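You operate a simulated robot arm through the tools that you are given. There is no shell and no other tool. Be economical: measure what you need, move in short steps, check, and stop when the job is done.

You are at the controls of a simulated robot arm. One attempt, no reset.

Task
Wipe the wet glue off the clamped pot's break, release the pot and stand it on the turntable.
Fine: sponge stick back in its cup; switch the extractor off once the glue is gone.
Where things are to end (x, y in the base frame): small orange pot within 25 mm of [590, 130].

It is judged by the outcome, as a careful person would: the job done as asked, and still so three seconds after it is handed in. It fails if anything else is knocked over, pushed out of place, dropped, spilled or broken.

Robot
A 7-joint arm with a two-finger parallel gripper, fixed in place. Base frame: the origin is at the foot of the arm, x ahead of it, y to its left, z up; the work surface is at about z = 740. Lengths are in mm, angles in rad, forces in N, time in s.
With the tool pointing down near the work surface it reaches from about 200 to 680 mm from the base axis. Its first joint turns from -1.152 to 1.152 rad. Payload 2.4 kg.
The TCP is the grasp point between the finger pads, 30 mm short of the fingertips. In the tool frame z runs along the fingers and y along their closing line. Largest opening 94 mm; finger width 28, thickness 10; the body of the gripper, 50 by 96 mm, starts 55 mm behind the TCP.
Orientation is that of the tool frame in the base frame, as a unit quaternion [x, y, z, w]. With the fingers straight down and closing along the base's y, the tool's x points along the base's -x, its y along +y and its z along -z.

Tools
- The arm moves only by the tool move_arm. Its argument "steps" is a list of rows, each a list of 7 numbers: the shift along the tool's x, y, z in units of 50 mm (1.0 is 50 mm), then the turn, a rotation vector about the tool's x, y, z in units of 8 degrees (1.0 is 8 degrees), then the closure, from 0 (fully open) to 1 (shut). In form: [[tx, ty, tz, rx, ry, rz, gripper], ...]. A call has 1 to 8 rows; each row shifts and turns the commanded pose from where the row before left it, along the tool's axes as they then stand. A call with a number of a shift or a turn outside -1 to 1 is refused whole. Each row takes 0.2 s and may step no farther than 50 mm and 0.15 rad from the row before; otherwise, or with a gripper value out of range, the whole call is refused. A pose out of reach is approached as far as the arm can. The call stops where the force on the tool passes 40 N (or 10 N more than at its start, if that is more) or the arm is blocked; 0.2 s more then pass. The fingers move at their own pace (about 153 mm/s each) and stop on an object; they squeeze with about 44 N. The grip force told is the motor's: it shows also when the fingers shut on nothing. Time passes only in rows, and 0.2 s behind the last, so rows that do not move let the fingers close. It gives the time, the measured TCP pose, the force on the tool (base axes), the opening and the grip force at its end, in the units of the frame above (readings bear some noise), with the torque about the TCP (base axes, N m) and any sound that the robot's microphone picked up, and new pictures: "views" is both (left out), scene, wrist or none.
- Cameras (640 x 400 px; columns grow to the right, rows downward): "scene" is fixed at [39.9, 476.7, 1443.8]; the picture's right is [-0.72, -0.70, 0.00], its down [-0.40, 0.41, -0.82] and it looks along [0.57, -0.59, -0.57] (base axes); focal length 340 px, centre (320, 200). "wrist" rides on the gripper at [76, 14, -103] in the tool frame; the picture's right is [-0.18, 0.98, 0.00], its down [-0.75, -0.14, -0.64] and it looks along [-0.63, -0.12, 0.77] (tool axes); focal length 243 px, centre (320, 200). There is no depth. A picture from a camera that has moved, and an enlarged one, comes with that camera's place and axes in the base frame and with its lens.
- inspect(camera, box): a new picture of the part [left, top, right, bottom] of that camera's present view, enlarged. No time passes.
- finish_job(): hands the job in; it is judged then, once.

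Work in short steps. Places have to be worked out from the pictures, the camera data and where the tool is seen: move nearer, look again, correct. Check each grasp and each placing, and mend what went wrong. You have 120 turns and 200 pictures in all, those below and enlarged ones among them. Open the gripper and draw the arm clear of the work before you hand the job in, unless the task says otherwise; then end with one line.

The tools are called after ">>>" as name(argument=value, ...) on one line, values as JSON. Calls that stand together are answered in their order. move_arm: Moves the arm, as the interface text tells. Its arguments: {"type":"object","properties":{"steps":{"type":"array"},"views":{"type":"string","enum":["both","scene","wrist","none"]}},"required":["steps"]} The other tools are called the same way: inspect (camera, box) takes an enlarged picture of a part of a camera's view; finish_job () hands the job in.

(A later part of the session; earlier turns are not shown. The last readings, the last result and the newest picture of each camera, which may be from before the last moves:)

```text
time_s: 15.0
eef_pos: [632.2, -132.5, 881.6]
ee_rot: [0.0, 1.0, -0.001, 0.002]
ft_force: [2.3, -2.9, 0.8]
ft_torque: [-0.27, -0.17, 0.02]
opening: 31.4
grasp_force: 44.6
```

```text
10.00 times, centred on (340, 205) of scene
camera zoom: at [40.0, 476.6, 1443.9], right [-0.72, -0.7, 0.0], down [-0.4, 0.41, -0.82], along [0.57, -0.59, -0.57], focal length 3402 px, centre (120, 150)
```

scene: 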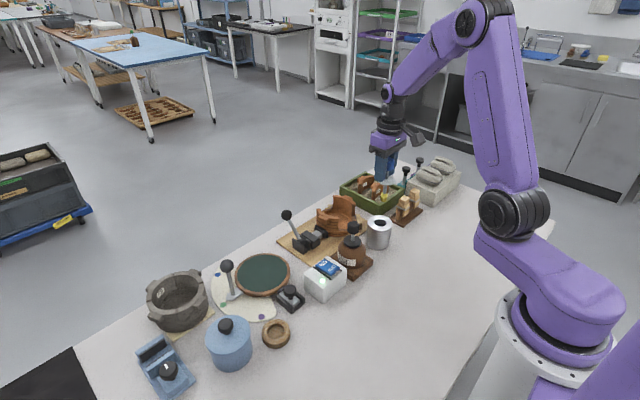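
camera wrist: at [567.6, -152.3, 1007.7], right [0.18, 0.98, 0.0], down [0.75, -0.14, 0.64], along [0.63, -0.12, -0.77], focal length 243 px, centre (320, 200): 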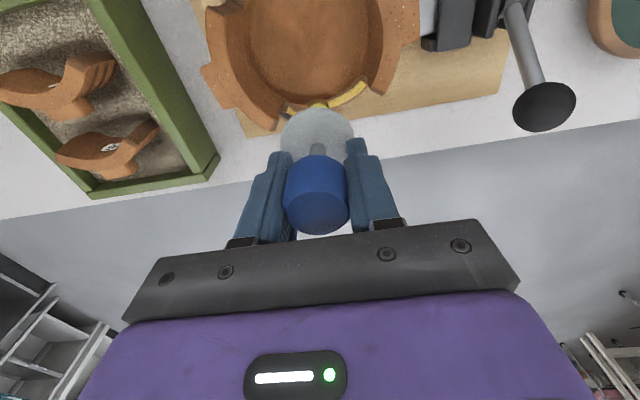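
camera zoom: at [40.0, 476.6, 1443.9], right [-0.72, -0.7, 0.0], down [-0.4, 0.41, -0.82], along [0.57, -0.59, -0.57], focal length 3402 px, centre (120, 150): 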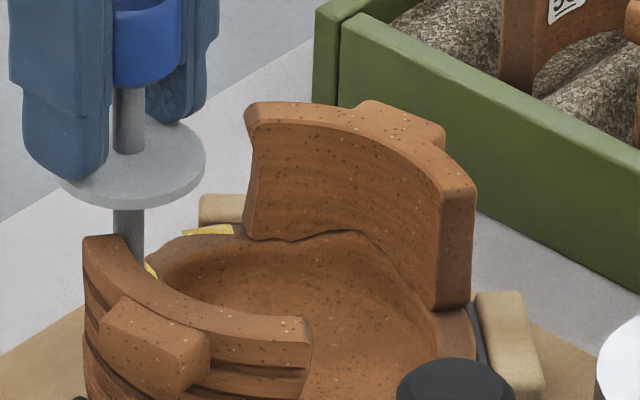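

The right part looks clean under and behind the sponge. I sweep back along the arc to the -y end.

>>> move_arm(steps=[[-0.15, -0.16, 0, 0, 0, 0, 1], [-0.11, -0.2, 0, 0, 0, 0, 1], [-0.06, -0.3, 0, 0, 0, 0, 1], [0.0, -0.2, 0, 0, 0, 0, 1], [0.06, -0.2, 0, 0, 0, 0, 1], [0.1, -0.14, 0, 0, 0, 0, 1], [0.08, -0.1, 0, 0, 0, 0, 1]], views="none")

>>> inspect(camera="wrist", box=[240, 60, 400, 160])

>>> inspect(camera="scene", box=[308, 185, 372, 225])

```text
time_s: 16.6
eef_pos: [635.7, -193.9, 879.9]
ee_rot: [0.001, 1.0, 0.0, -0.001]
ft_force: [-0.8, 4.7, -0.7]
ft_torque: [0.45, 0.06, -0.01]
opening: 31.3
grasp_force: 44.1
```

```text
4.00 times, centred on (320, 110) of wrist
camera zoom: at [559.0, -179.9, 982.9], right [0.18, 0.98, 0.0], down [0.75, -0.14, 0.64], along [0.63, -0.12, -0.77], focal length 970 px, centre (320, 560)
```

zoom: 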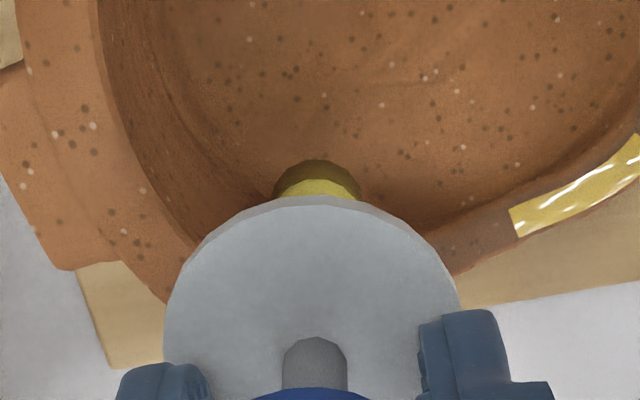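

```text
10.00 times, centred on (340, 205) of scene
camera zoom: at [39.9, 476.8, 1443.8], right [-0.72, -0.7, 0.0], down [-0.4, 0.41, -0.82], along [0.57, -0.59, -0.57], focal length 3402 px, centre (120, 150)
```

zoom: 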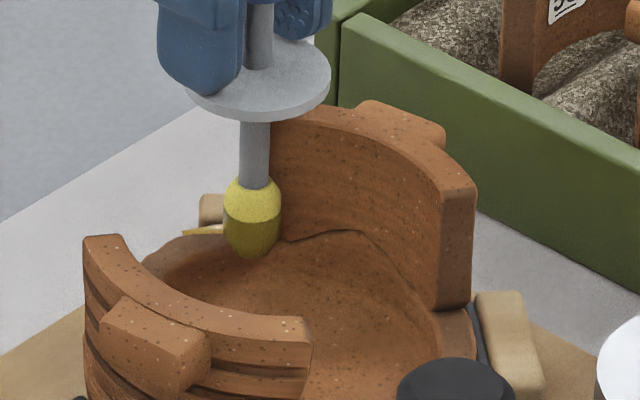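

Part of the glue remains: the sponge tip actually leans about 6 mm toward the base, so it ran along the inner edge and too high. I re-sweep with the TCP ~6 mm farther out and slightly lower.

>>> move_arm(steps=[[-0.14, 0.02, 0, 0, 0, 0, 1], [-0.1, 0.2, 0.04, 0, 0, 0, 1], [-0.1, 0.3, 0.08, 0, 0, 0, 1]], views="none")

>>> inspect(camera="wrist", box=[240, 60, 400, 160])

>>> inspect(camera="scene", box=[308, 185, 372, 225])

```text
time_s: 17.4
eef_pos: [653.9, -170.7, 875.4]
ee_rot: [0.0, 1.0, 0.0, -0.001]
ft_force: [-0.2, -0.2, -0.5]
ft_torque: [0.03, 0.0, 0.01]
opening: 31.6
grasp_force: 44.0
```

```text
4.00 times, centred on (320, 110) of wrist
camera zoom: at [576.2, -155.5, 977.4], right [0.18, 0.98, 0.0], down [0.75, -0.14, 0.64], along [0.63, -0.12, -0.77], focal length 970 px, centre (320, 560)
```

zoom: 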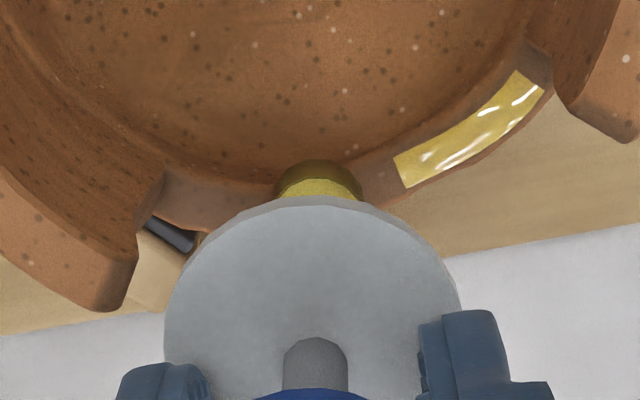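

```text
10.00 times, centred on (340, 205) of scene
camera zoom: at [40.0, 476.6, 1443.8], right [-0.72, -0.7, 0.0], down [-0.4, 0.41, -0.82], along [0.57, -0.59, -0.57], focal length 3402 px, centre (120, 150)
```

zoom: 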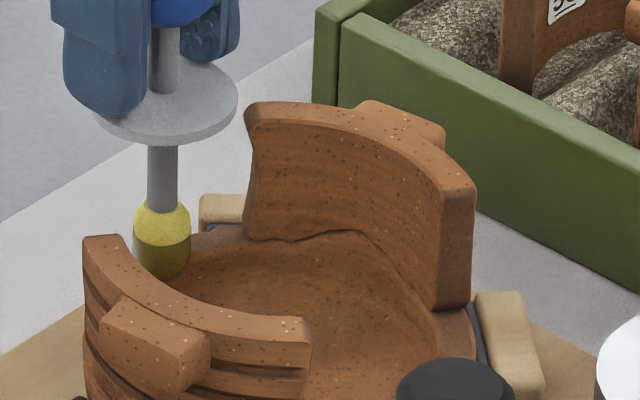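

The left part is clean. Now the right strip, which runs from about (641, -151) to (630, -127): sweep with the same offset.

>>> move_arm(steps=[[0.08, 0.3, 0.03, 0, 0, 0, 1], [0.1, 0.24, 0, 0, 0, 0, 1], [0.12, 0.2, 0, 0, 0, 0, 1], [-0.08, -0.1, 0, 0, 0, 0, 1], [-0.12, -0.3, 0, 0, 0, 0, 1], [-0.06, -0.3, 0, 0, 0, 0, 1]], views="none")

>>> inspect(camera="wrist", box=[240, 60, 400, 160])

```text
time_s: 18.8
eef_pos: [652.6, -167.6, 874.0]
ee_rot: [0.0, 1.0, 0.001, 0.0]
ft_force: [0.1, -0.4, 0.0]
ft_torque: [0.02, 0.0, 0.01]
opening: 31.0
grasp_force: 44.1
```

```text
4.00 times, centred on (320, 110) of wrist
camera zoom: at [574.7, -153.2, 975.9], right [0.18, 0.98, 0.0], down [0.75, -0.14, 0.64], along [0.63, -0.12, -0.77], focal length 970 px, centre (320, 560)
```

zoom: 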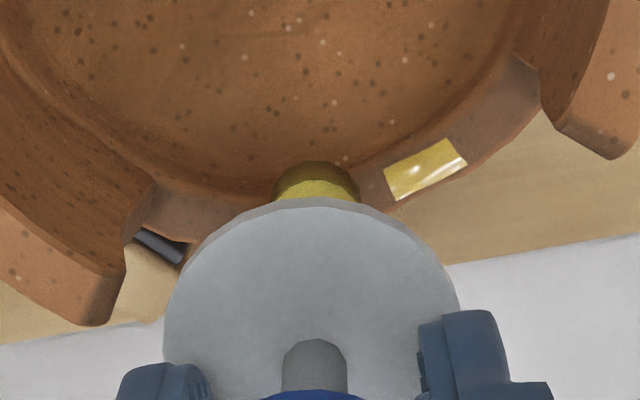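

One small segment remains at about (641, -145). I go there 4 mm lower (the +y shard's top is lower, ~819) and rub across it.

>>> move_arm(steps=[[0.08, 0.3, 0.0, 0, 0, 0, 1], [0.04, 0.14, 0.08, 0, 0, 0, 1], [0.08, 0, 0, 0, 0, 0, 1], [-0.16, 0, 0, 0, 0, 0, 1], [0.1, 0.1, 0, 0, 0, 0, 1], [-0.1, -0.24, 0, 0, 0, 0, 1], [0, -0.24, -0.08, 0, 0, 0, 1]], views="none")

>>> inspect(camera="wrist", box=[240, 60, 400, 160])

```text
time_s: 20.4
eef_pos: [650.2, -165.5, 873.8]
ee_rot: [0.0, 1.0, 0.0, 0.0]
ft_force: [-0.4, 0.4, -0.3]
ft_torque: [0.02, 0.0, -0.01]
opening: 30.9
grasp_force: 43.8
```

```text
4.00 times, centred on (320, 110) of wrist
camera zoom: at [572.4, -150.6, 975.5], right [0.18, 0.98, 0.0], down [0.75, -0.14, 0.64], along [0.63, -0.12, -0.77], focal length 970 px, centre (320, 560)
```

zoom: 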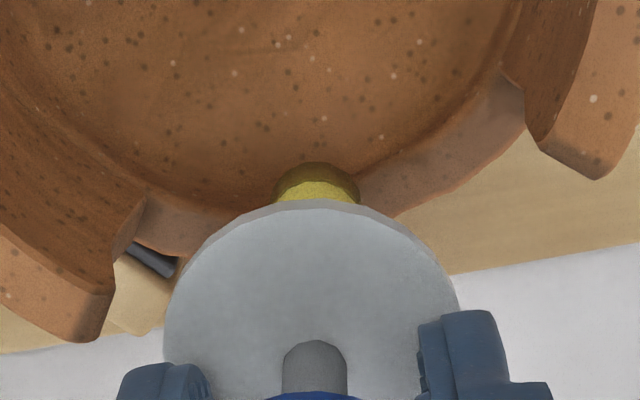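

The right side is clean. I raise the stick and look from the side to check the part hidden by the disc.

>>> move_arm(steps=[[0, 0, -0.8, 0, 0, 0, 1], [0, 0, -0.9, 0, 0, 0, 1], [0.6, 0.7, -0.2, 0, 0, 0, 1], [0.6, 0.7, -0.2, 0, 0, 0, 1]], views="wrist")

>>> inspect(camera="wrist", box=[180, 70, 340, 170])

>>> inspect(camera="scene", box=[308, 185, 372, 225])

```text
time_s: 21.4
eef_pos: [589.0, -95.6, 979.9]
ee_rot: [0.001, 1.0, 0.0, 0.001]
ft_force: [-0.7, -1.3, 0.1]
ft_torque: [-0.01, 0.02, 0.04]
opening: 31.0
grasp_force: 44.0
camera wrist: at [511.3, -80.9, 1082.3], right [0.19, 0.98, 0.0], down [0.75, -0.14, 0.64], along [0.63, -0.12, -0.77], focal length 243 px, centre (320, 200)
```

wrist: 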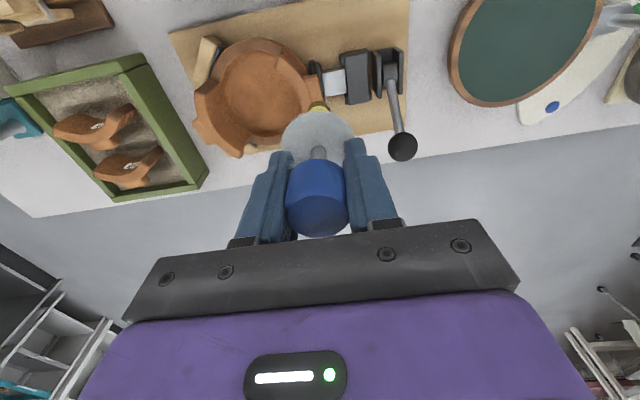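

```text
4.00 times, centred on (260, 120) of wrist
camera zoom: at [511.3, -80.9, 1082.3], right [0.19, 0.98, 0.0], down [0.75, -0.14, 0.64], along [0.63, -0.12, -0.77], focal length 970 px, centre (560, 520)
```

zoom: 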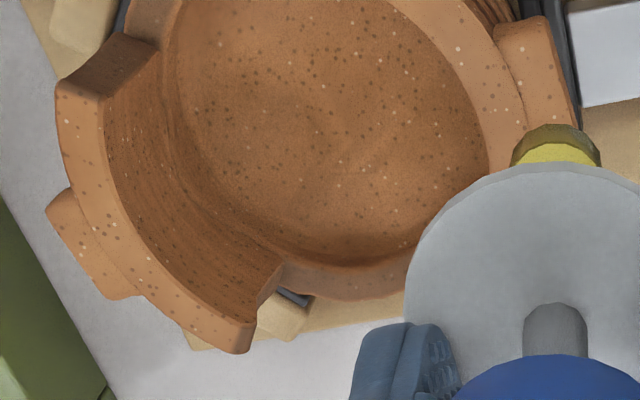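

```text
10.00 times, centred on (340, 205) of scene
camera zoom: at [40.0, 476.6, 1443.8], right [-0.72, -0.7, 0.0], down [-0.4, 0.41, -0.82], along [0.57, -0.59, -0.57], focal length 3402 px, centre (120, 150)
```

zoom: 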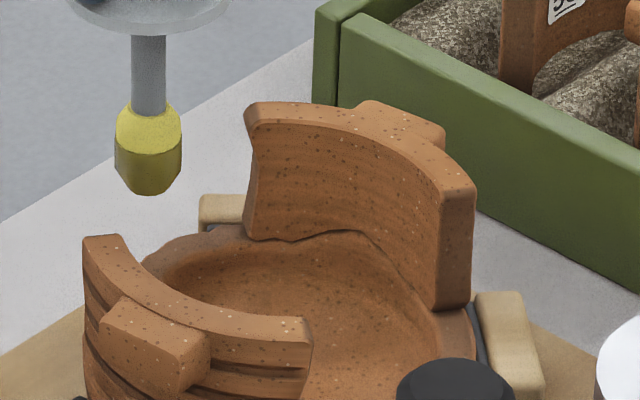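

The break is clean from every angle seen. I bring the stick back over its cup at (460, -202).

>>> move_arm(steps=[[0.65, -0.53, -0.1, 0, 0, 0, 1], [0.65, -0.53, -0.1, 0, 0, 0, 1], [0.65, -0.53, 0, 0, 0, 0, 1], [0.64, -0.53, 0, 0, 0, 0, 1], [0, 0, 0.4, 0, 0, 0, 1]], views="wrist")

>>> inspect(camera="wrist", box=[240, 40, 400, 140])

>>> inspect(camera="scene", box=[340, 190, 420, 240])

```text
time_s: 22.6
eef_pos: [460.2, -199.9, 968.0]
ee_rot: [0.0, 1.0, 0.0, 0.0]
ft_force: [0.2, 0.0, 0.8]
ft_torque: [-0.04, -0.04, -0.03]
opening: 30.9
grasp_force: 44.0
camera wrist: at [382.2, -186.5, 1069.8], right [0.18, 0.98, 0.0], down [0.75, -0.14, 0.64], along [0.63, -0.12, -0.77], focal length 243 px, centre (320, 200)
```

wrist: 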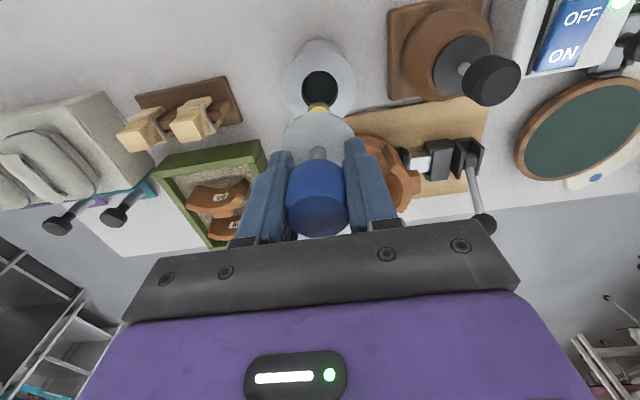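

```text
4.00 times, centred on (320, 90) of wrist
camera zoom: at [382.2, -186.5, 1069.8], right [0.18, 0.98, 0.0], down [0.75, -0.14, 0.64], along [0.63, -0.12, -0.77], focal length 970 px, centre (320, 640)
```

zoom: 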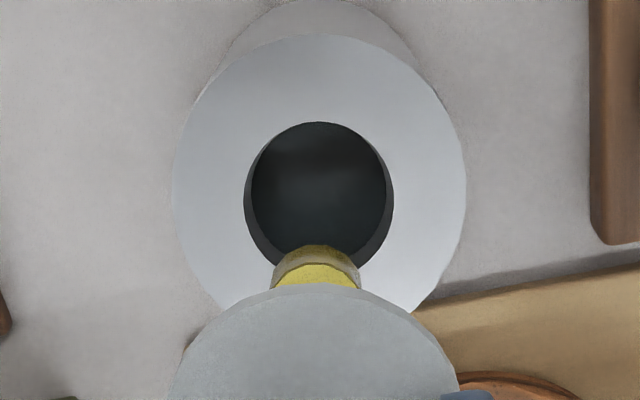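

```text
8.00 times, centred on (380, 215) of scene
camera zoom: at [39.9, 476.6, 1443.8], right [-0.72, -0.7, 0.0], down [-0.4, 0.41, -0.82], along [0.57, -0.59, -0.57], focal length 2722 px, centre (-160, 80)
```

zoom: 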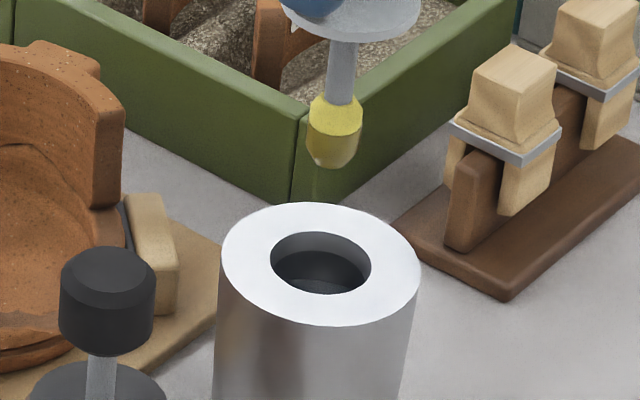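

The sponge tip hangs slightly +x of the hole centre. I shift 4 mm toward the base and lower to just above the rim to verify.

>>> move_arm(steps=[[0.08, 0.02, 0.3, 0, 0, 0, 1], [0, 0, 0.4, 0, 0, 0, 1]], views="none")

>>> inspect(camera="wrist", box=[240, 40, 400, 140])

>>> inspect(camera="scene", box=[340, 190, 420, 240])

```text
time_s: 23.2
eef_pos: [456.4, -197.7, 932.8]
ee_rot: [0.0, 1.0, 0.001, -0.001]
ft_force: [-0.2, 0.1, -0.6]
ft_torque: [-0.01, -0.02, 0.0]
opening: 30.8
grasp_force: 44.2
```

```text
4.00 times, centred on (320, 90) of wrist
camera zoom: at [379.1, -183.9, 1035.3], right [0.18, 0.98, 0.0], down [0.75, -0.14, 0.64], along [0.63, -0.12, -0.77], focal length 970 px, centre (320, 640)
```

zoom: 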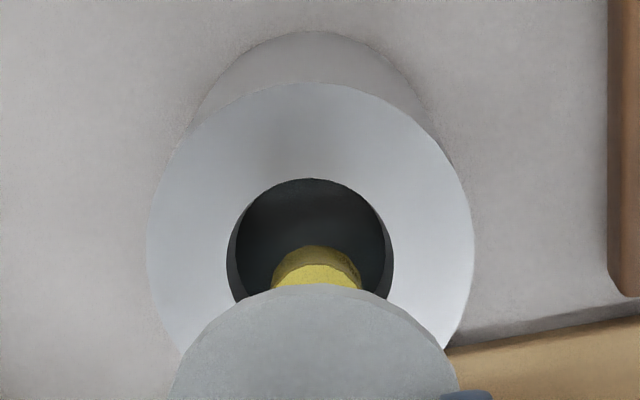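

```text
8.00 times, centred on (380, 215) of scene
camera zoom: at [39.9, 476.7, 1443.8], right [-0.72, -0.7, 0.0], down [-0.4, 0.41, -0.82], along [0.57, -0.59, -0.57], focal length 2722 px, centre (-160, 80)
```

zoom: 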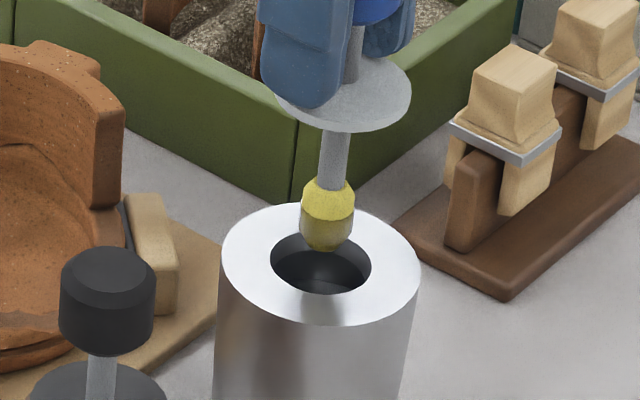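

Nearly aligned with the hole; I shift 3 mm more toward the base and 1 mm right while lowering into it.

>>> move_arm(steps=[[0.06, -0.02, 0.1, 0, 0, 0, 1], [0, 0, 0.3, 0, 0, 0, 1]], views="none")

>>> inspect(camera="wrist", box=[240, 40, 400, 140])

>>> inspect(camera="scene", box=[340, 190, 420, 240])

```text
time_s: 23.8
eef_pos: [452.4, -200.2, 912.7]
ee_rot: [0.001, 1.0, 0.0, 0.0]
ft_force: [-0.4, 0.2, -0.2]
ft_torque: [0.0, 0.02, 0.0]
opening: 31.0
grasp_force: 44.1
```

```text
4.00 times, centred on (320, 90) of wrist
camera zoom: at [375.3, -185.6, 1015.7], right [0.18, 0.98, 0.0], down [0.75, -0.14, 0.64], along [0.63, -0.12, -0.77], focal length 970 px, centre (320, 640)
```

zoom: 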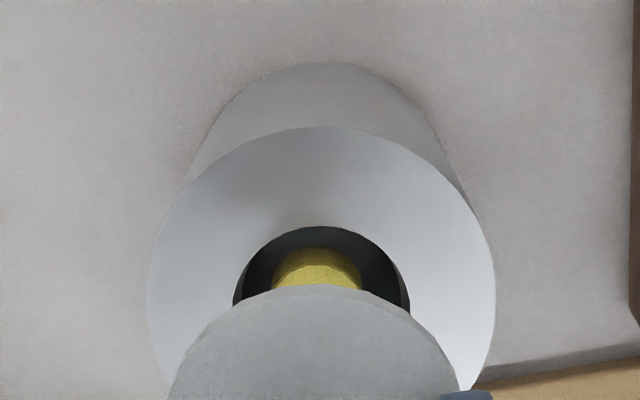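

```text
8.00 times, centred on (380, 215) of scene
camera zoom: at [39.9, 476.7, 1443.8], right [-0.72, -0.7, 0.0], down [-0.4, 0.41, -0.82], along [0.57, -0.59, -0.57], focal length 2722 px, centre (-160, 80)
```

zoom: 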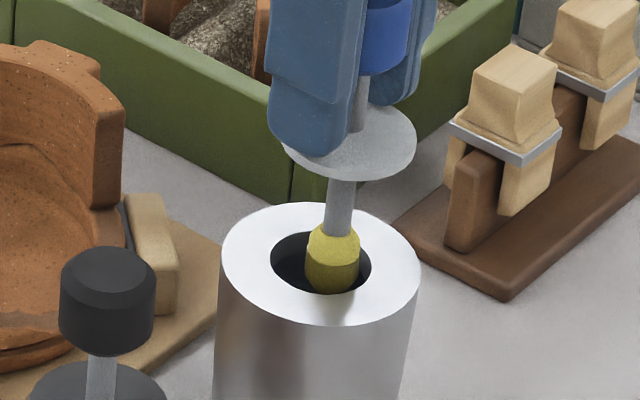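

The tip is entering the hole; I correct 2 mm and lower to near the seat.

>>> move_arm(steps=[[-0.04, 0.04, 0.1, 0, 0, 0, 1], [0, 0, 0.3, 0, 0, 0, 1], [0, 0, 0.4, 0, 0, 0, 1]], views="none")

>>> inspect(camera="wrist", box=[240, 60, 400, 160])

>>> inspect(camera="scene", box=[340, 190, 420, 240])

```text
time_s: 24.6
eef_pos: [456.4, -199.1, 873.8]
ee_rot: [-0.001, 1.0, 0.0, 0.0]
ft_force: [0.1, 0.9, 0.1]
ft_torque: [0.01, -0.02, 0.02]
opening: 30.9
grasp_force: 44.6
```

```text
4.00 times, centred on (320, 110) of wrist
camera zoom: at [378.5, -184.0, 975.3], right [0.18, 0.98, 0.0], down [0.75, -0.14, 0.64], along [0.63, -0.12, -0.77], focal length 970 px, centre (320, 560)
```

zoom: 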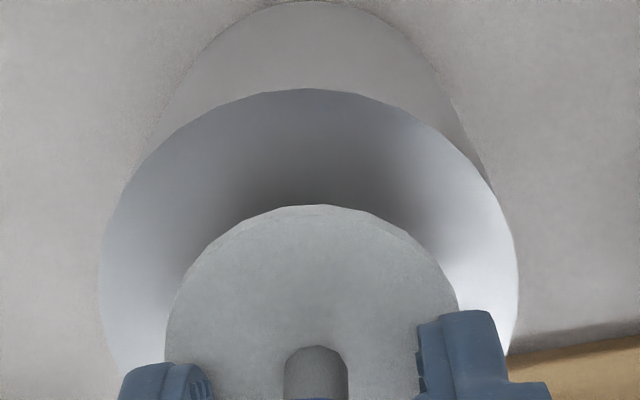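

```text
8.00 times, centred on (380, 215) of scene
camera zoom: at [39.9, 476.7, 1443.8], right [-0.72, -0.7, 0.0], down [-0.4, 0.41, -0.82], along [0.57, -0.59, -0.57], focal length 2722 px, centre (-160, 80)
```

zoom: 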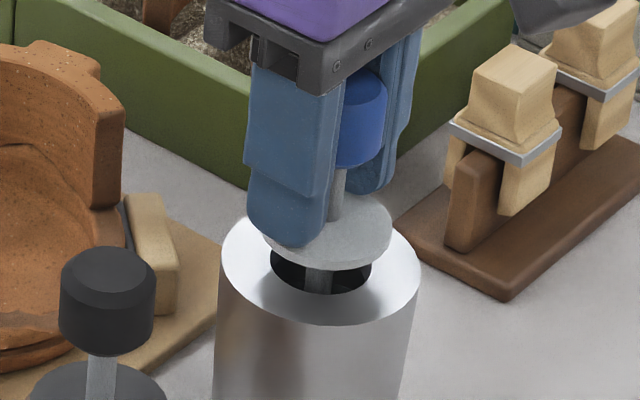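

Centred. I lower until the disc seats on the rim.

>>> move_arm(steps=[[0, 0, 0.16, 0, 0, 0, 1], [0, 0, 0.08, 0, 0, 0, 1]], views="none")

>>> inspect(camera="scene", box=[340, 190, 420, 240])

```text
time_s: 25.2
eef_pos: [455.3, -200.3, 861.1]
ee_rot: [0.0, 1.0, 0.0, 0.0]
ft_force: [0.4, 0.4, 0.3]
ft_torque: [0.0, -0.01, 0.01]
opening: 30.9
grasp_force: 44.1
```

```text
8.00 times, centred on (380, 215) of scene
camera zoom: at [39.9, 476.7, 1443.8], right [-0.72, -0.7, 0.0], down [-0.4, 0.41, -0.82], along [0.57, -0.59, -0.57], focal length 2722 px, centre (-160, 80)
```

zoom: 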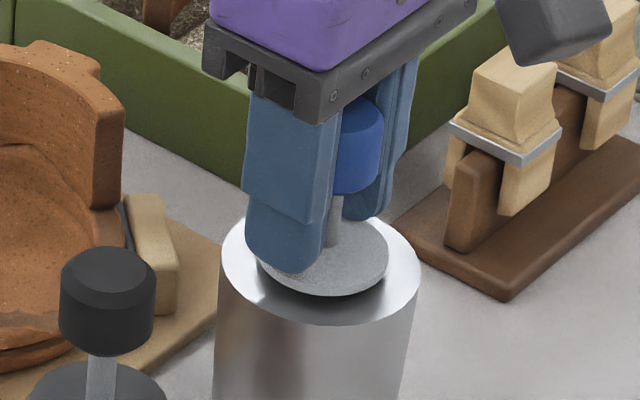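

>>> move_arm(steps=[[0, 0, 0.05, 0, 0, 0, 1], [0, 0, 0.04, 0, 0, 0, 1]], views="none")

>>> inspect(camera="scene", box=[340, 190, 420, 240])

```text
time_s: 25.8
eef_pos: [457.2, -198.9, 858.7]
ee_rot: [0.0, 1.0, -0.001, 0.002]
ft_force: [-0.8, -1.2, 25.9]
ft_torque: [0.14, 0.23, 0.01]
opening: 30.6
grasp_force: 44.1
```

```text
8.00 times, centred on (380, 215) of scene
camera zoom: at [39.5, 476.8, 1443.8], right [-0.72, -0.7, 0.0], down [-0.4, 0.41, -0.82], along [0.57, -0.59, -0.57], focal length 2722 px, centre (-160, 80)
```

zoom: 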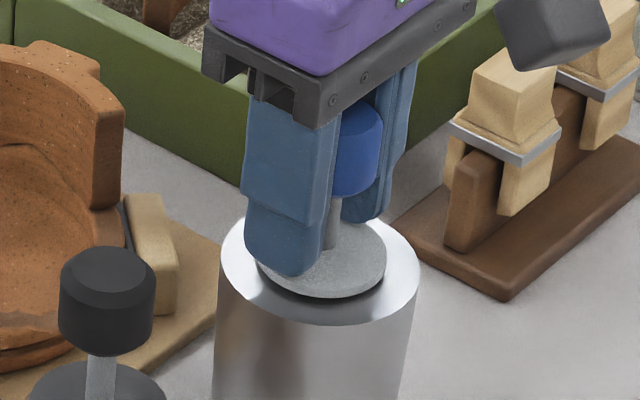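

Seated on the rim (26 N up). I ease off 2 mm and open.

>>> move_arm(steps=[[0, 0, -0.04, 0, 0, 0, 1], [0, 0, 0, 0, 0, 0, 0.5], [0, 0, 0, 0, 0, 0, 0.0], [0, 0, 0, 0, 0, 0, 0.0]], views="none")

>>> move_arm(steps=[[0, 0, -0.8, 0, 0, 0, 0], [0, 0, -0.9, 0, 0, 0, 0], [0, 0, -0.6, 0, 0, 0, 0]], views="both")

>>> inspect(camera="scene", box=[260, 190, 420, 290])

```text
time_s: 26.8
eef_pos: [454.7, -199.9, 859.7]
ee_rot: [0.001, 1.0, 0.0, 0.0]
ft_force: [-0.4, 1.6, 0.1]
ft_torque: [0.02, 0.01, 0.0]
opening: 94.0
grasp_force: 0.0
```

```text
time_s: 27.6
eef_pos: [454.1, -198.2, 973.5]
ee_rot: [0.0, 1.0, 0.0, -0.001]
ft_force: [0.3, 0.4, 0.5]
ft_torque: [0.0, 0.01, -0.01]
opening: 93.7
grasp_force: 0.1
camera wrist: at [377.1, -183.5, 1076.3], right [0.18, 0.98, 0.0], down [0.75, -0.14, 0.64], along [0.63, -0.12, -0.77], focal length 243 px, centre (320, 200)
```

scene: 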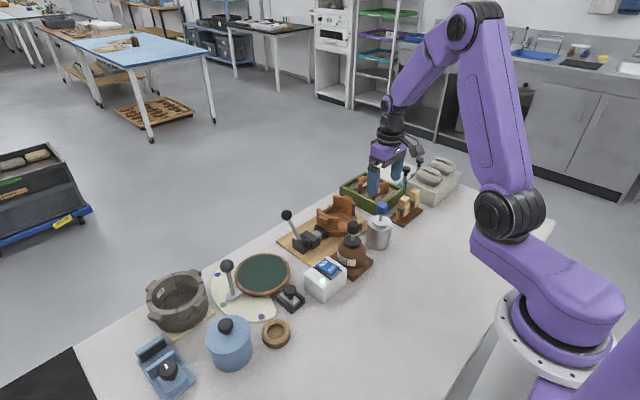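
wrist: 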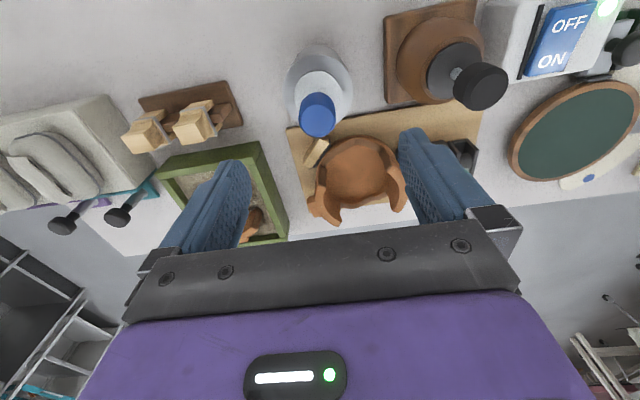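

```text
4.00 times, centred on (340, 240) of scene
camera zoom: at [39.9, 476.7, 1443.8], right [-0.72, -0.7, 0.0], down [-0.4, 0.41, -0.82], along [0.57, -0.59, -0.57], focal length 1361 px, centre (240, 40)
```

zoom: 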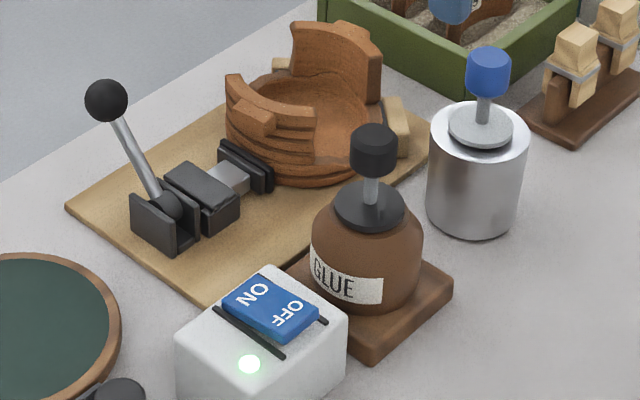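

The stick is back in its cup. Next the extractor: its OFF end is toward the base, near (437, 25, 815); I close the fingers and go above it.

>>> move_arm(steps=[[0.1, 0.9, 0, 0, 0, 0, 1], [0.1, 0.9, 0, 0, 0, 0, 1], [0.1, 0.9, 0, 0, 0, 0, 1], [0.1, 0.9, 0, 0, 0, 0, 1], [0.08, 0.88, 0.4, 0, 0, 0, 1], [0, 0, 0.6, 0, 0, 0, 1]], views="wrist")

>>> inspect(camera="scene", box=[270, 220, 390, 310])

```text
time_s: 29.0
eef_pos: [430.2, 26.2, 923.3]
ee_rot: [0.0, 1.0, 0.0, 0.001]
ft_force: [0.0, -0.1, 0.3]
ft_torque: [-0.02, 0.03, 0.02]
opening: 0.0
grasp_force: 33.3
camera wrist: at [352.3, 41.2, 1025.6], right [0.18, 0.98, 0.0], down [0.75, -0.14, 0.64], along [0.63, -0.12, -0.77], focal length 243 px, centre (320, 200)
```

wrist: 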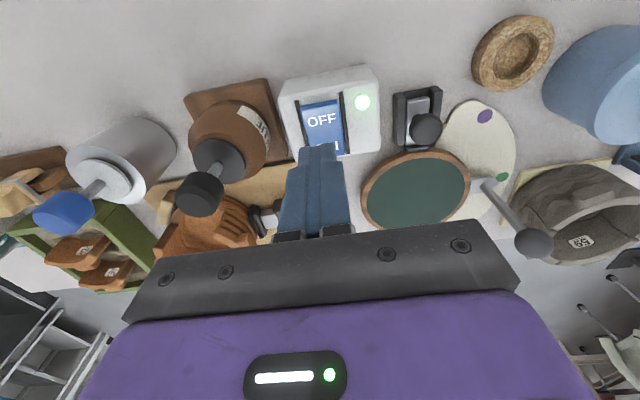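

```text
4.44 times, centred on (330, 265) of scene
camera zoom: at [39.9, 476.7, 1443.8], right [-0.72, -0.7, 0.0], down [-0.4, 0.41, -0.82], along [0.57, -0.59, -0.57], focal length 1512 px, centre (276, -89)
```

zoom: 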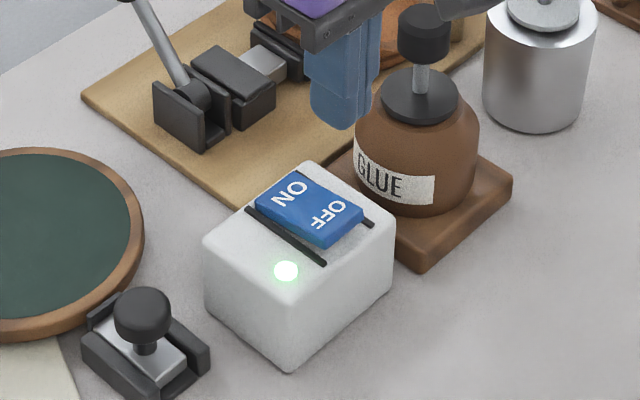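

The fingers are above the OFF half. I lower to just above it, then press.

>>> move_arm(steps=[[0, 0, 0.7, 0, 0, 0, 1], [0, 0, 0.6, 0, 0, 0, 1]], views="none")

>>> inspect(camera="scene", box=[290, 230, 370, 290])

```text
time_s: 29.6
eef_pos: [429.9, 24.8, 858.0]
ee_rot: [0.0, 1.0, 0.0, 0.0]
ft_force: [0.2, 0.5, -0.5]
ft_torque: [0.0, 0.0, 0.0]
opening: 0.0
grasp_force: 32.7
```

```text
6.67 times, centred on (330, 260) of scene
camera zoom: at [39.9, 476.7, 1443.8], right [-0.72, -0.7, 0.0], down [-0.4, 0.41, -0.82], along [0.57, -0.59, -0.57], focal length 2268 px, centre (253, -200)
```

zoom: 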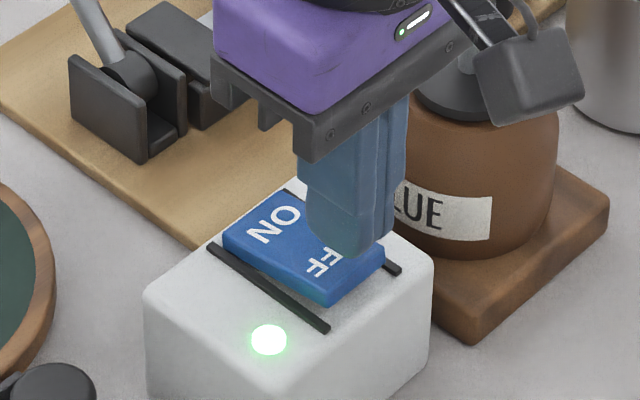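

>>> move_arm(steps=[[0, 0, 0.1, 0, 0, 0, 1], [0, 0, 0.1, 0, 0, 0, 1]], views="none")

>>> inspect(camera="scene", box=[290, 230, 370, 290])

```text
time_s: 30.2
eef_pos: [430.1, 25.4, 848.6]
ee_rot: [0.0, 1.0, 0.001, 0.0]
ft_force: [-0.4, 0.9, 0.2]
ft_torque: [0.01, 0.03, 0.03]
opening: 0.2
grasp_force: 32.8
```

```text
6.67 times, centred on (330, 260) of scene
camera zoom: at [39.9, 476.7, 1443.8], right [-0.72, -0.7, 0.0], down [-0.4, 0.41, -0.82], along [0.57, -0.59, -0.57], focal length 2268 px, centre (253, -200)
```

zoom: 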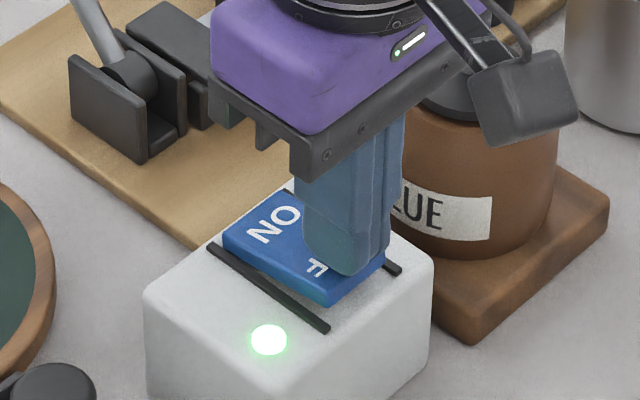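

>>> move_arm(steps=[[0, 0, 0.08, 0, 0, 0, 1], [0, 0, 0.08, 0, 0, 0, 1]], views="none")

>>> inspect(camera="scene", box=[290, 230, 370, 290])

```text
time_s: 30.8
eef_pos: [428.9, 25.3, 843.1]
ee_rot: [0.0, 1.0, 0.001, 0.0]
ft_force: [-5.3, 0.9, 13.0]
ft_torque: [0.05, -0.07, -0.12]
opening: 0.1
grasp_force: 33.1
heard: click
stopped in row 2: the force on the tool passed its limit at 49 N (the readings are from after the stop); the commanded pose is now the measured one
```

```text
6.67 times, centred on (330, 260) of scene
camera zoom: at [39.6, 476.7, 1443.8], right [-0.72, -0.7, 0.0], down [-0.4, 0.41, -0.82], along [0.57, -0.59, -0.57], focal length 2268 px, centre (253, -200)
```

zoom: 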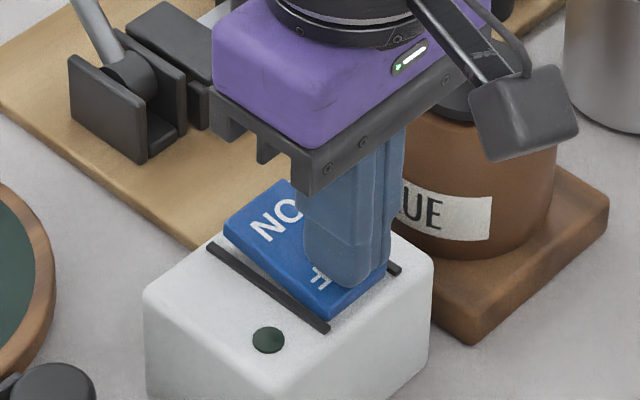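

A click, and the light is out: the extractor is off. I rise and go to look at the clamp.

>>> move_arm(steps=[[0, 0, -0.8, 0, 0, 0, 1], [0, 0, -0.9, 0, 0, 0, 1], [-0.5, -0.3, -0.6, 0, 0, 0, 1], [-0.5, -0.3, 0, 0, 0, 0, 1], [-0.5, -0.3, 0, 0, 0, 0, 0]], views="wrist")

>>> inspect(camera="wrist", box=[220, 80, 420, 205])

>>> inspect(camera="scene", box=[270, 200, 350, 260])

```text
time_s: 32.0
eef_pos: [503.9, -20.6, 956.7]
ee_rot: [0.0, 1.0, 0.0, 0.001]
ft_force: [0.3, -0.4, -1.2]
ft_torque: [-0.04, 0.04, 0.02]
opening: 94.2
grasp_force: 0.1
camera wrist: at [427.4, -5.5, 1058.9], right [0.18, 0.98, 0.0], down [0.75, -0.14, 0.64], along [0.63, -0.12, -0.77], focal length 243 px, centre (320, 200)
```

wrist: 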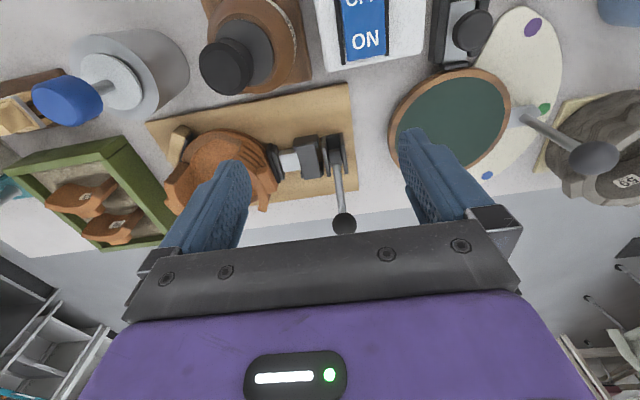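

```text
3.20 times, centred on (320, 142) of wrist
camera zoom: at [427.4, -5.5, 1058.9], right [0.18, 0.98, 0.0], down [0.75, -0.14, 0.64], along [0.63, -0.12, -0.77], focal length 776 px, centre (320, 384)
```

zoom: 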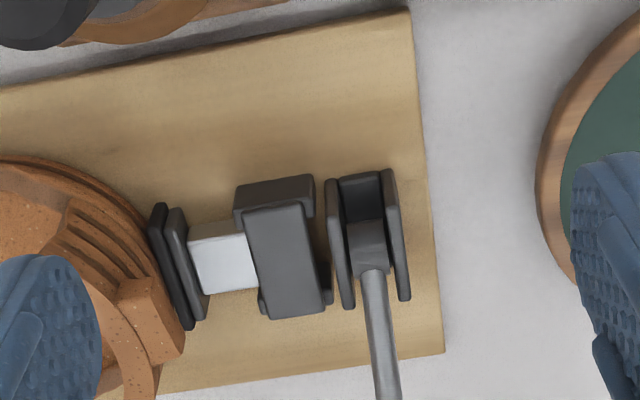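

```text
6.67 times, centred on (310, 230) of scene
camera zoom: at [39.9, 476.7, 1443.8], right [-0.72, -0.7, 0.0], down [-0.4, 0.41, -0.82], along [0.57, -0.59, -0.57], focal length 2268 px, centre (387, 0)
```

zoom: 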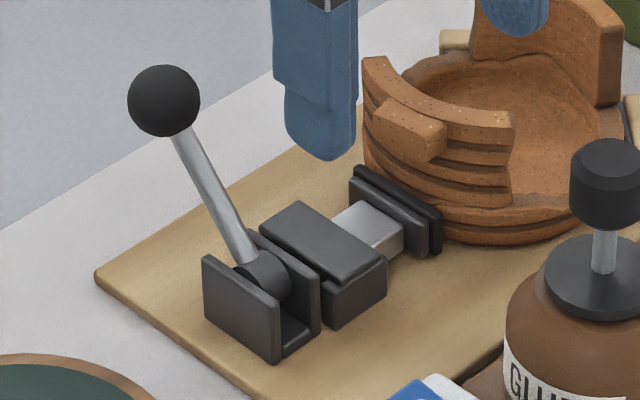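

The clamp lever swings about a y-axis hub near (586, -15, 789); its knob is near (645, -16, 850). I'll grip the knob across y and swing it over toward the base. First I go above it.

>>> move_arm(steps=[[-0.93, 0.03, 0, 0, 0, 0, 0], [-0.93, 0.03, 0, 0, 0, 0, 0], [-0.9, 0.03, 0, 0, 0, 0, 0], [0, 0, 0.7, 0, 0, 0, 0]], views="wrist")

>>> inspect(camera="scene", box=[260, 180, 356, 240])

```text
time_s: 33.0
eef_pos: [642.4, -15.0, 921.4]
ee_rot: [0.0, 1.0, 0.0, 0.0]
ft_force: [1.3, 0.2, -0.7]
ft_torque: [-0.04, 0.0, 0.01]
opening: 94.2
grasp_force: 0.0
camera wrist: at [564.9, 0.1, 1023.0], right [0.18, 0.98, 0.0], down [0.75, -0.14, 0.64], along [0.63, -0.12, -0.77], focal length 243 px, centre (320, 200)
```

wrist: 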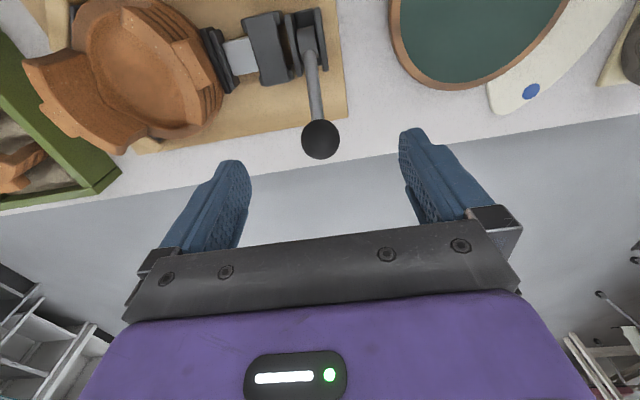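

```text
6.67 times, centred on (308, 210) of scene
camera zoom: at [39.9, 476.7, 1443.8], right [-0.72, -0.7, 0.0], down [-0.4, 0.41, -0.82], along [0.57, -0.59, -0.57], focal length 2268 px, centre (400, 133)
```

zoom: 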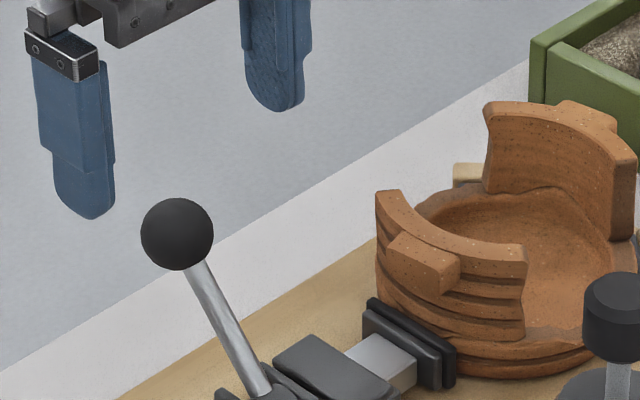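

The knob centre is about (650, -16, 850). I shift 7 mm forward and descend around it.

>>> move_arm(steps=[[-0.15, -0.02, 0.3, 0, 0, 0, 0], [0, 0, 0.6, 0, 0, 0, 0]], views="wrist")

>>> inspect(camera="scene", box=[260, 180, 356, 240])

```text
time_s: 33.6
eef_pos: [649.9, -14.6, 876.8]
ee_rot: [0.0, 1.0, 0.0, 0.001]
ft_force: [0.3, 0.3, -0.4]
ft_torque: [-0.02, 0.0, -0.05]
opening: 94.0
grasp_force: 0.2
camera wrist: at [574.3, -0.7, 978.9], right [0.18, 0.98, 0.0], down [0.75, -0.14, 0.64], along [0.63, -0.12, -0.77], focal length 243 px, centre (320, 200)
```

wrist: 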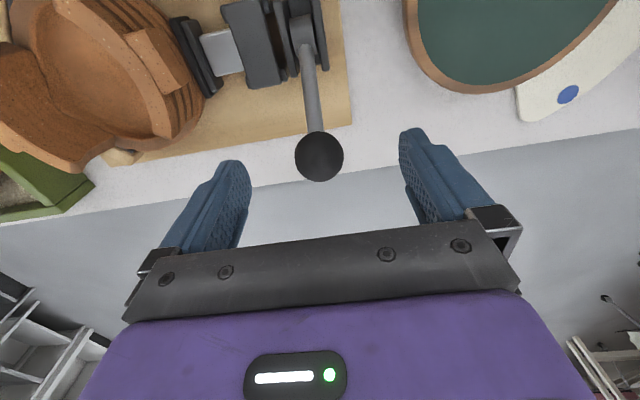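

```text
6.67 times, centred on (308, 210) of scene
camera zoom: at [39.9, 476.7, 1443.8], right [-0.72, -0.7, 0.0], down [-0.4, 0.41, -0.82], along [0.57, -0.59, -0.57], focal length 2268 px, centre (400, 133)
```

zoom: 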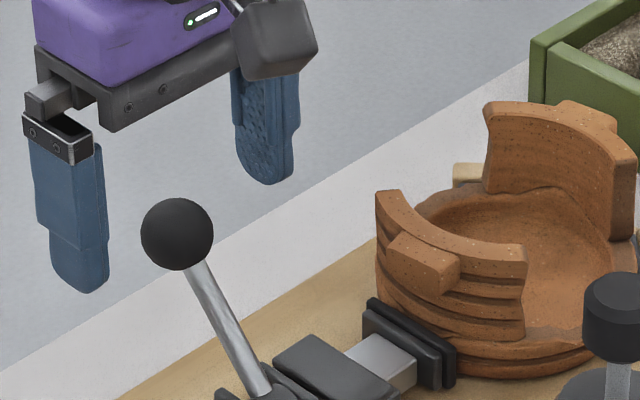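

>>> move_arm(steps=[[-0.02, 0, 0.55, 0, 0, 0, 0], [0, 0, 0, 0, 0, 0, 0.5]], views="wrist")

>>> inspect(camera="scene", box=[260, 180, 356, 240])

```text
time_s: 34.2
eef_pos: [652.5, -15.0, 851.0]
ee_rot: [0.0, 1.0, 0.001, 0.001]
ft_force: [-0.6, 0.6, -0.1]
ft_torque: [0.01, 0.02, 0.01]
opening: 47.1
grasp_force: 0.1
camera wrist: at [574.1, -0.4, 952.5], right [0.18, 0.98, 0.0], down [0.75, -0.14, 0.64], along [0.63, -0.12, -0.77], focal length 243 px, centre (320, 200)
```

wrist: 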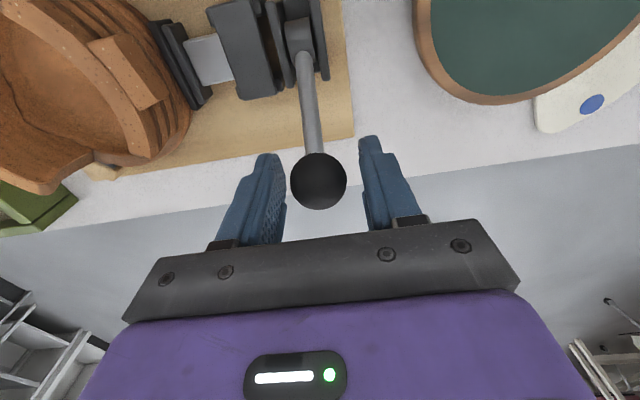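

```text
6.67 times, centred on (308, 210) of scene
camera zoom: at [39.9, 476.7, 1443.8], right [-0.72, -0.7, 0.0], down [-0.4, 0.41, -0.82], along [0.57, -0.59, -0.57], focal length 2268 px, centre (400, 133)
```

zoom: 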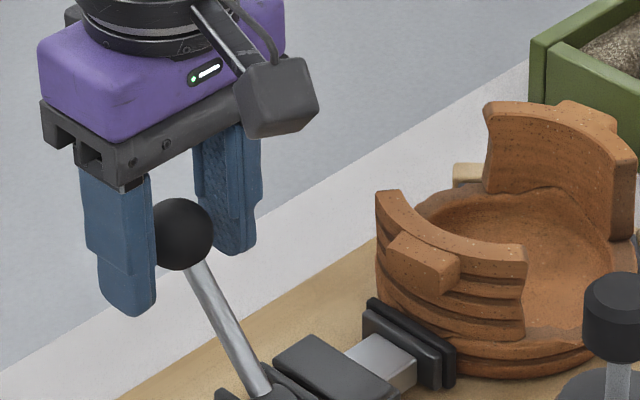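

The knob sits between the pads; I close on it.

>>> move_arm(steps=[[0, 0, 0, 0, 0, 0, 0.8], [0, 0, 0, 0, 0, 0, 1]], views="none")

>>> move_arm(steps=[[0.23, 0, -0.2, 0, 0, 0, 1], [0.26, 0, -0.16, 0, 0, 0, 1]], views="wrist")

>>> inspect(camera="scene", box=[260, 180, 356, 240])

```text
time_s: 34.8
eef_pos: [651.4, -16.4, 849.8]
ee_rot: [0.001, 1.0, -0.001, 0.001]
ft_force: [1.6, -4.1, -3.0]
ft_torque: [-0.06, -0.24, -0.05]
opening: 30.8
grasp_force: 44.9
```

```text
time_s: 35.4
eef_pos: [626.3, -16.5, 867.5]
ee_rot: [0.0, 1.0, 0.0, -0.001]
ft_force: [4.1, -1.9, -25.2]
ft_torque: [-0.03, -1.15, -0.01]
opening: 30.9
grasp_force: 45.3
camera wrist: at [549.5, -1.6, 969.9], right [0.18, 0.98, 0.0], down [0.76, -0.14, 0.64], along [0.63, -0.12, -0.77], focal length 243 px, centre (320, 200)
```

wrist: 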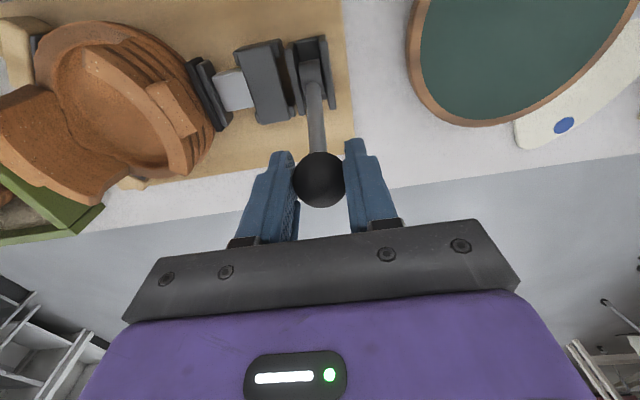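

```text
6.67 times, centred on (308, 210) of scene
camera zoom: at [40.5, 476.6, 1443.8], right [-0.72, -0.7, 0.0], down [-0.4, 0.41, -0.82], along [0.57, -0.59, -0.57], focal length 2268 px, centre (400, 133)
```

zoom: 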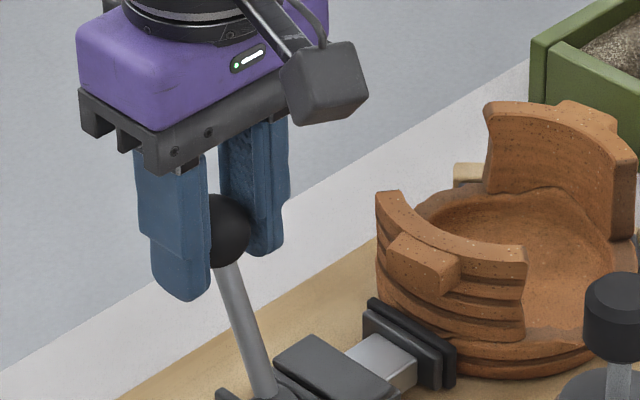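

The lever turns with the knob; it pulls down 25 N, so my arc is slightly too high. I continue with less rise.

>>> move_arm(steps=[[0.2, 0, 0.04, 0, 0, 0, 1], [0.28, 0, -0.04, 0, 0, 0, 1]], views="none")

```text
time_s: 36.0
eef_pos: [608.3, -16.8, 873.0]
ee_rot: [0.0, 1.0, -0.001, 0.009]
ft_force: [16.2, -1.2, 17.1]
ft_torque: [0.01, -1.32, 0.03]
opening: 30.8
grasp_force: 45.6
```

>>> move_arm(steps=[[0.1, 0, -0.12, 0, 0, 0, 1], [0.26, 0, -0.04, 0, 0, 0, 1]], views="wrist")

>>> inspect(camera="scene", box=[260, 180, 356, 240])

```text
time_s: 36.6
eef_pos: [584.8, -16.4, 873.5]
ee_rot: [-0.001, 1.0, 0.0, 0.001]
ft_force: [14.7, -0.8, -13.2]
ft_torque: [-0.03, -1.34, -0.01]
opening: 31.0
grasp_force: 44.8
camera wrist: at [508.1, -1.5, 976.2], right [0.18, 0.98, 0.0], down [0.75, -0.14, 0.64], along [0.63, -0.12, -0.77], focal length 243 px, centre (320, 200)
```

wrist: 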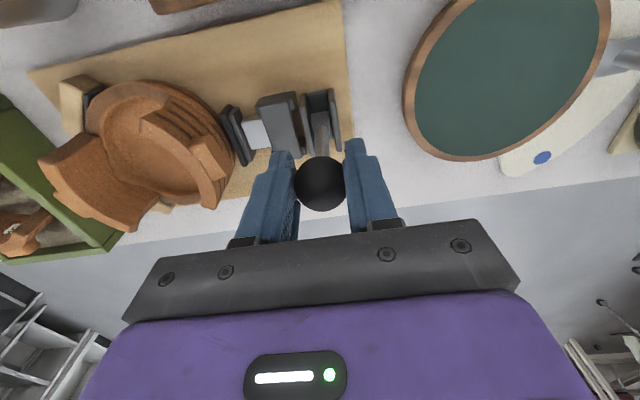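

```text
6.67 times, centred on (308, 210) of scene
camera zoom: at [40.5, 476.6, 1443.8], right [-0.72, -0.7, 0.0], down [-0.4, 0.41, -0.82], along [0.57, -0.59, -0.57], focal length 2268 px, centre (400, 133)
```

zoom: 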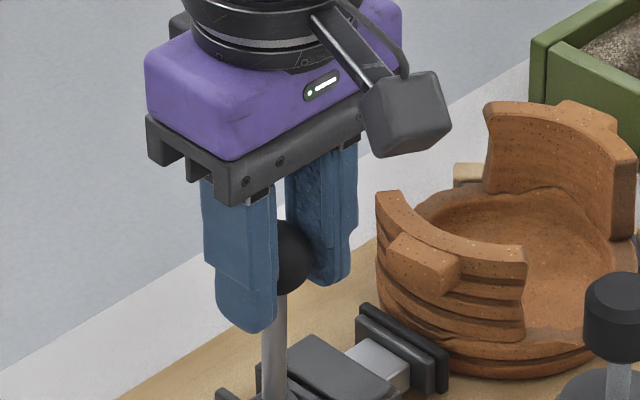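

The pad is starting to retract. I continue over the top and down toward the base side.

>>> move_arm(steps=[[0.28, 0, 0.08, 0, 0, 0, 1], [0.28, 0, 0.08, 0, 0, 0, 1]], views="none")

>>> inspect(camera="scene", box=[260, 180, 356, 240])

```text
time_s: 37.2
eef_pos: [558.7, -16.6, 869.5]
ee_rot: [-0.001, 1.0, 0.0, 0.004]
ft_force: [9.3, 2.0, 15.0]
ft_torque: [-0.04, -1.4, 0.0]
opening: 31.2
grasp_force: 45.1
```

```text
6.67 times, centred on (308, 210) of scene
camera zoom: at [39.8, 476.7, 1443.8], right [-0.72, -0.7, 0.0], down [-0.4, 0.41, -0.82], along [0.57, -0.59, -0.57], focal length 2268 px, centre (400, 133)
```

zoom: 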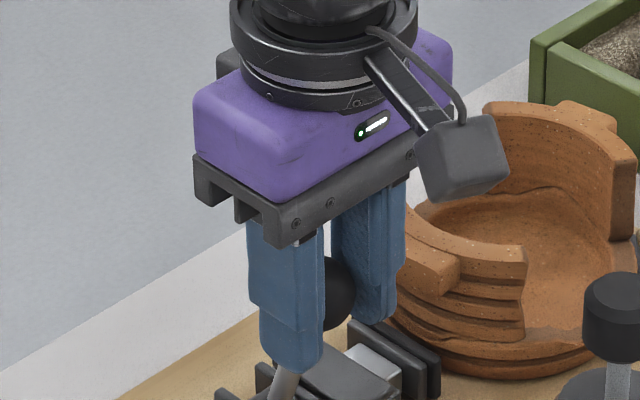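

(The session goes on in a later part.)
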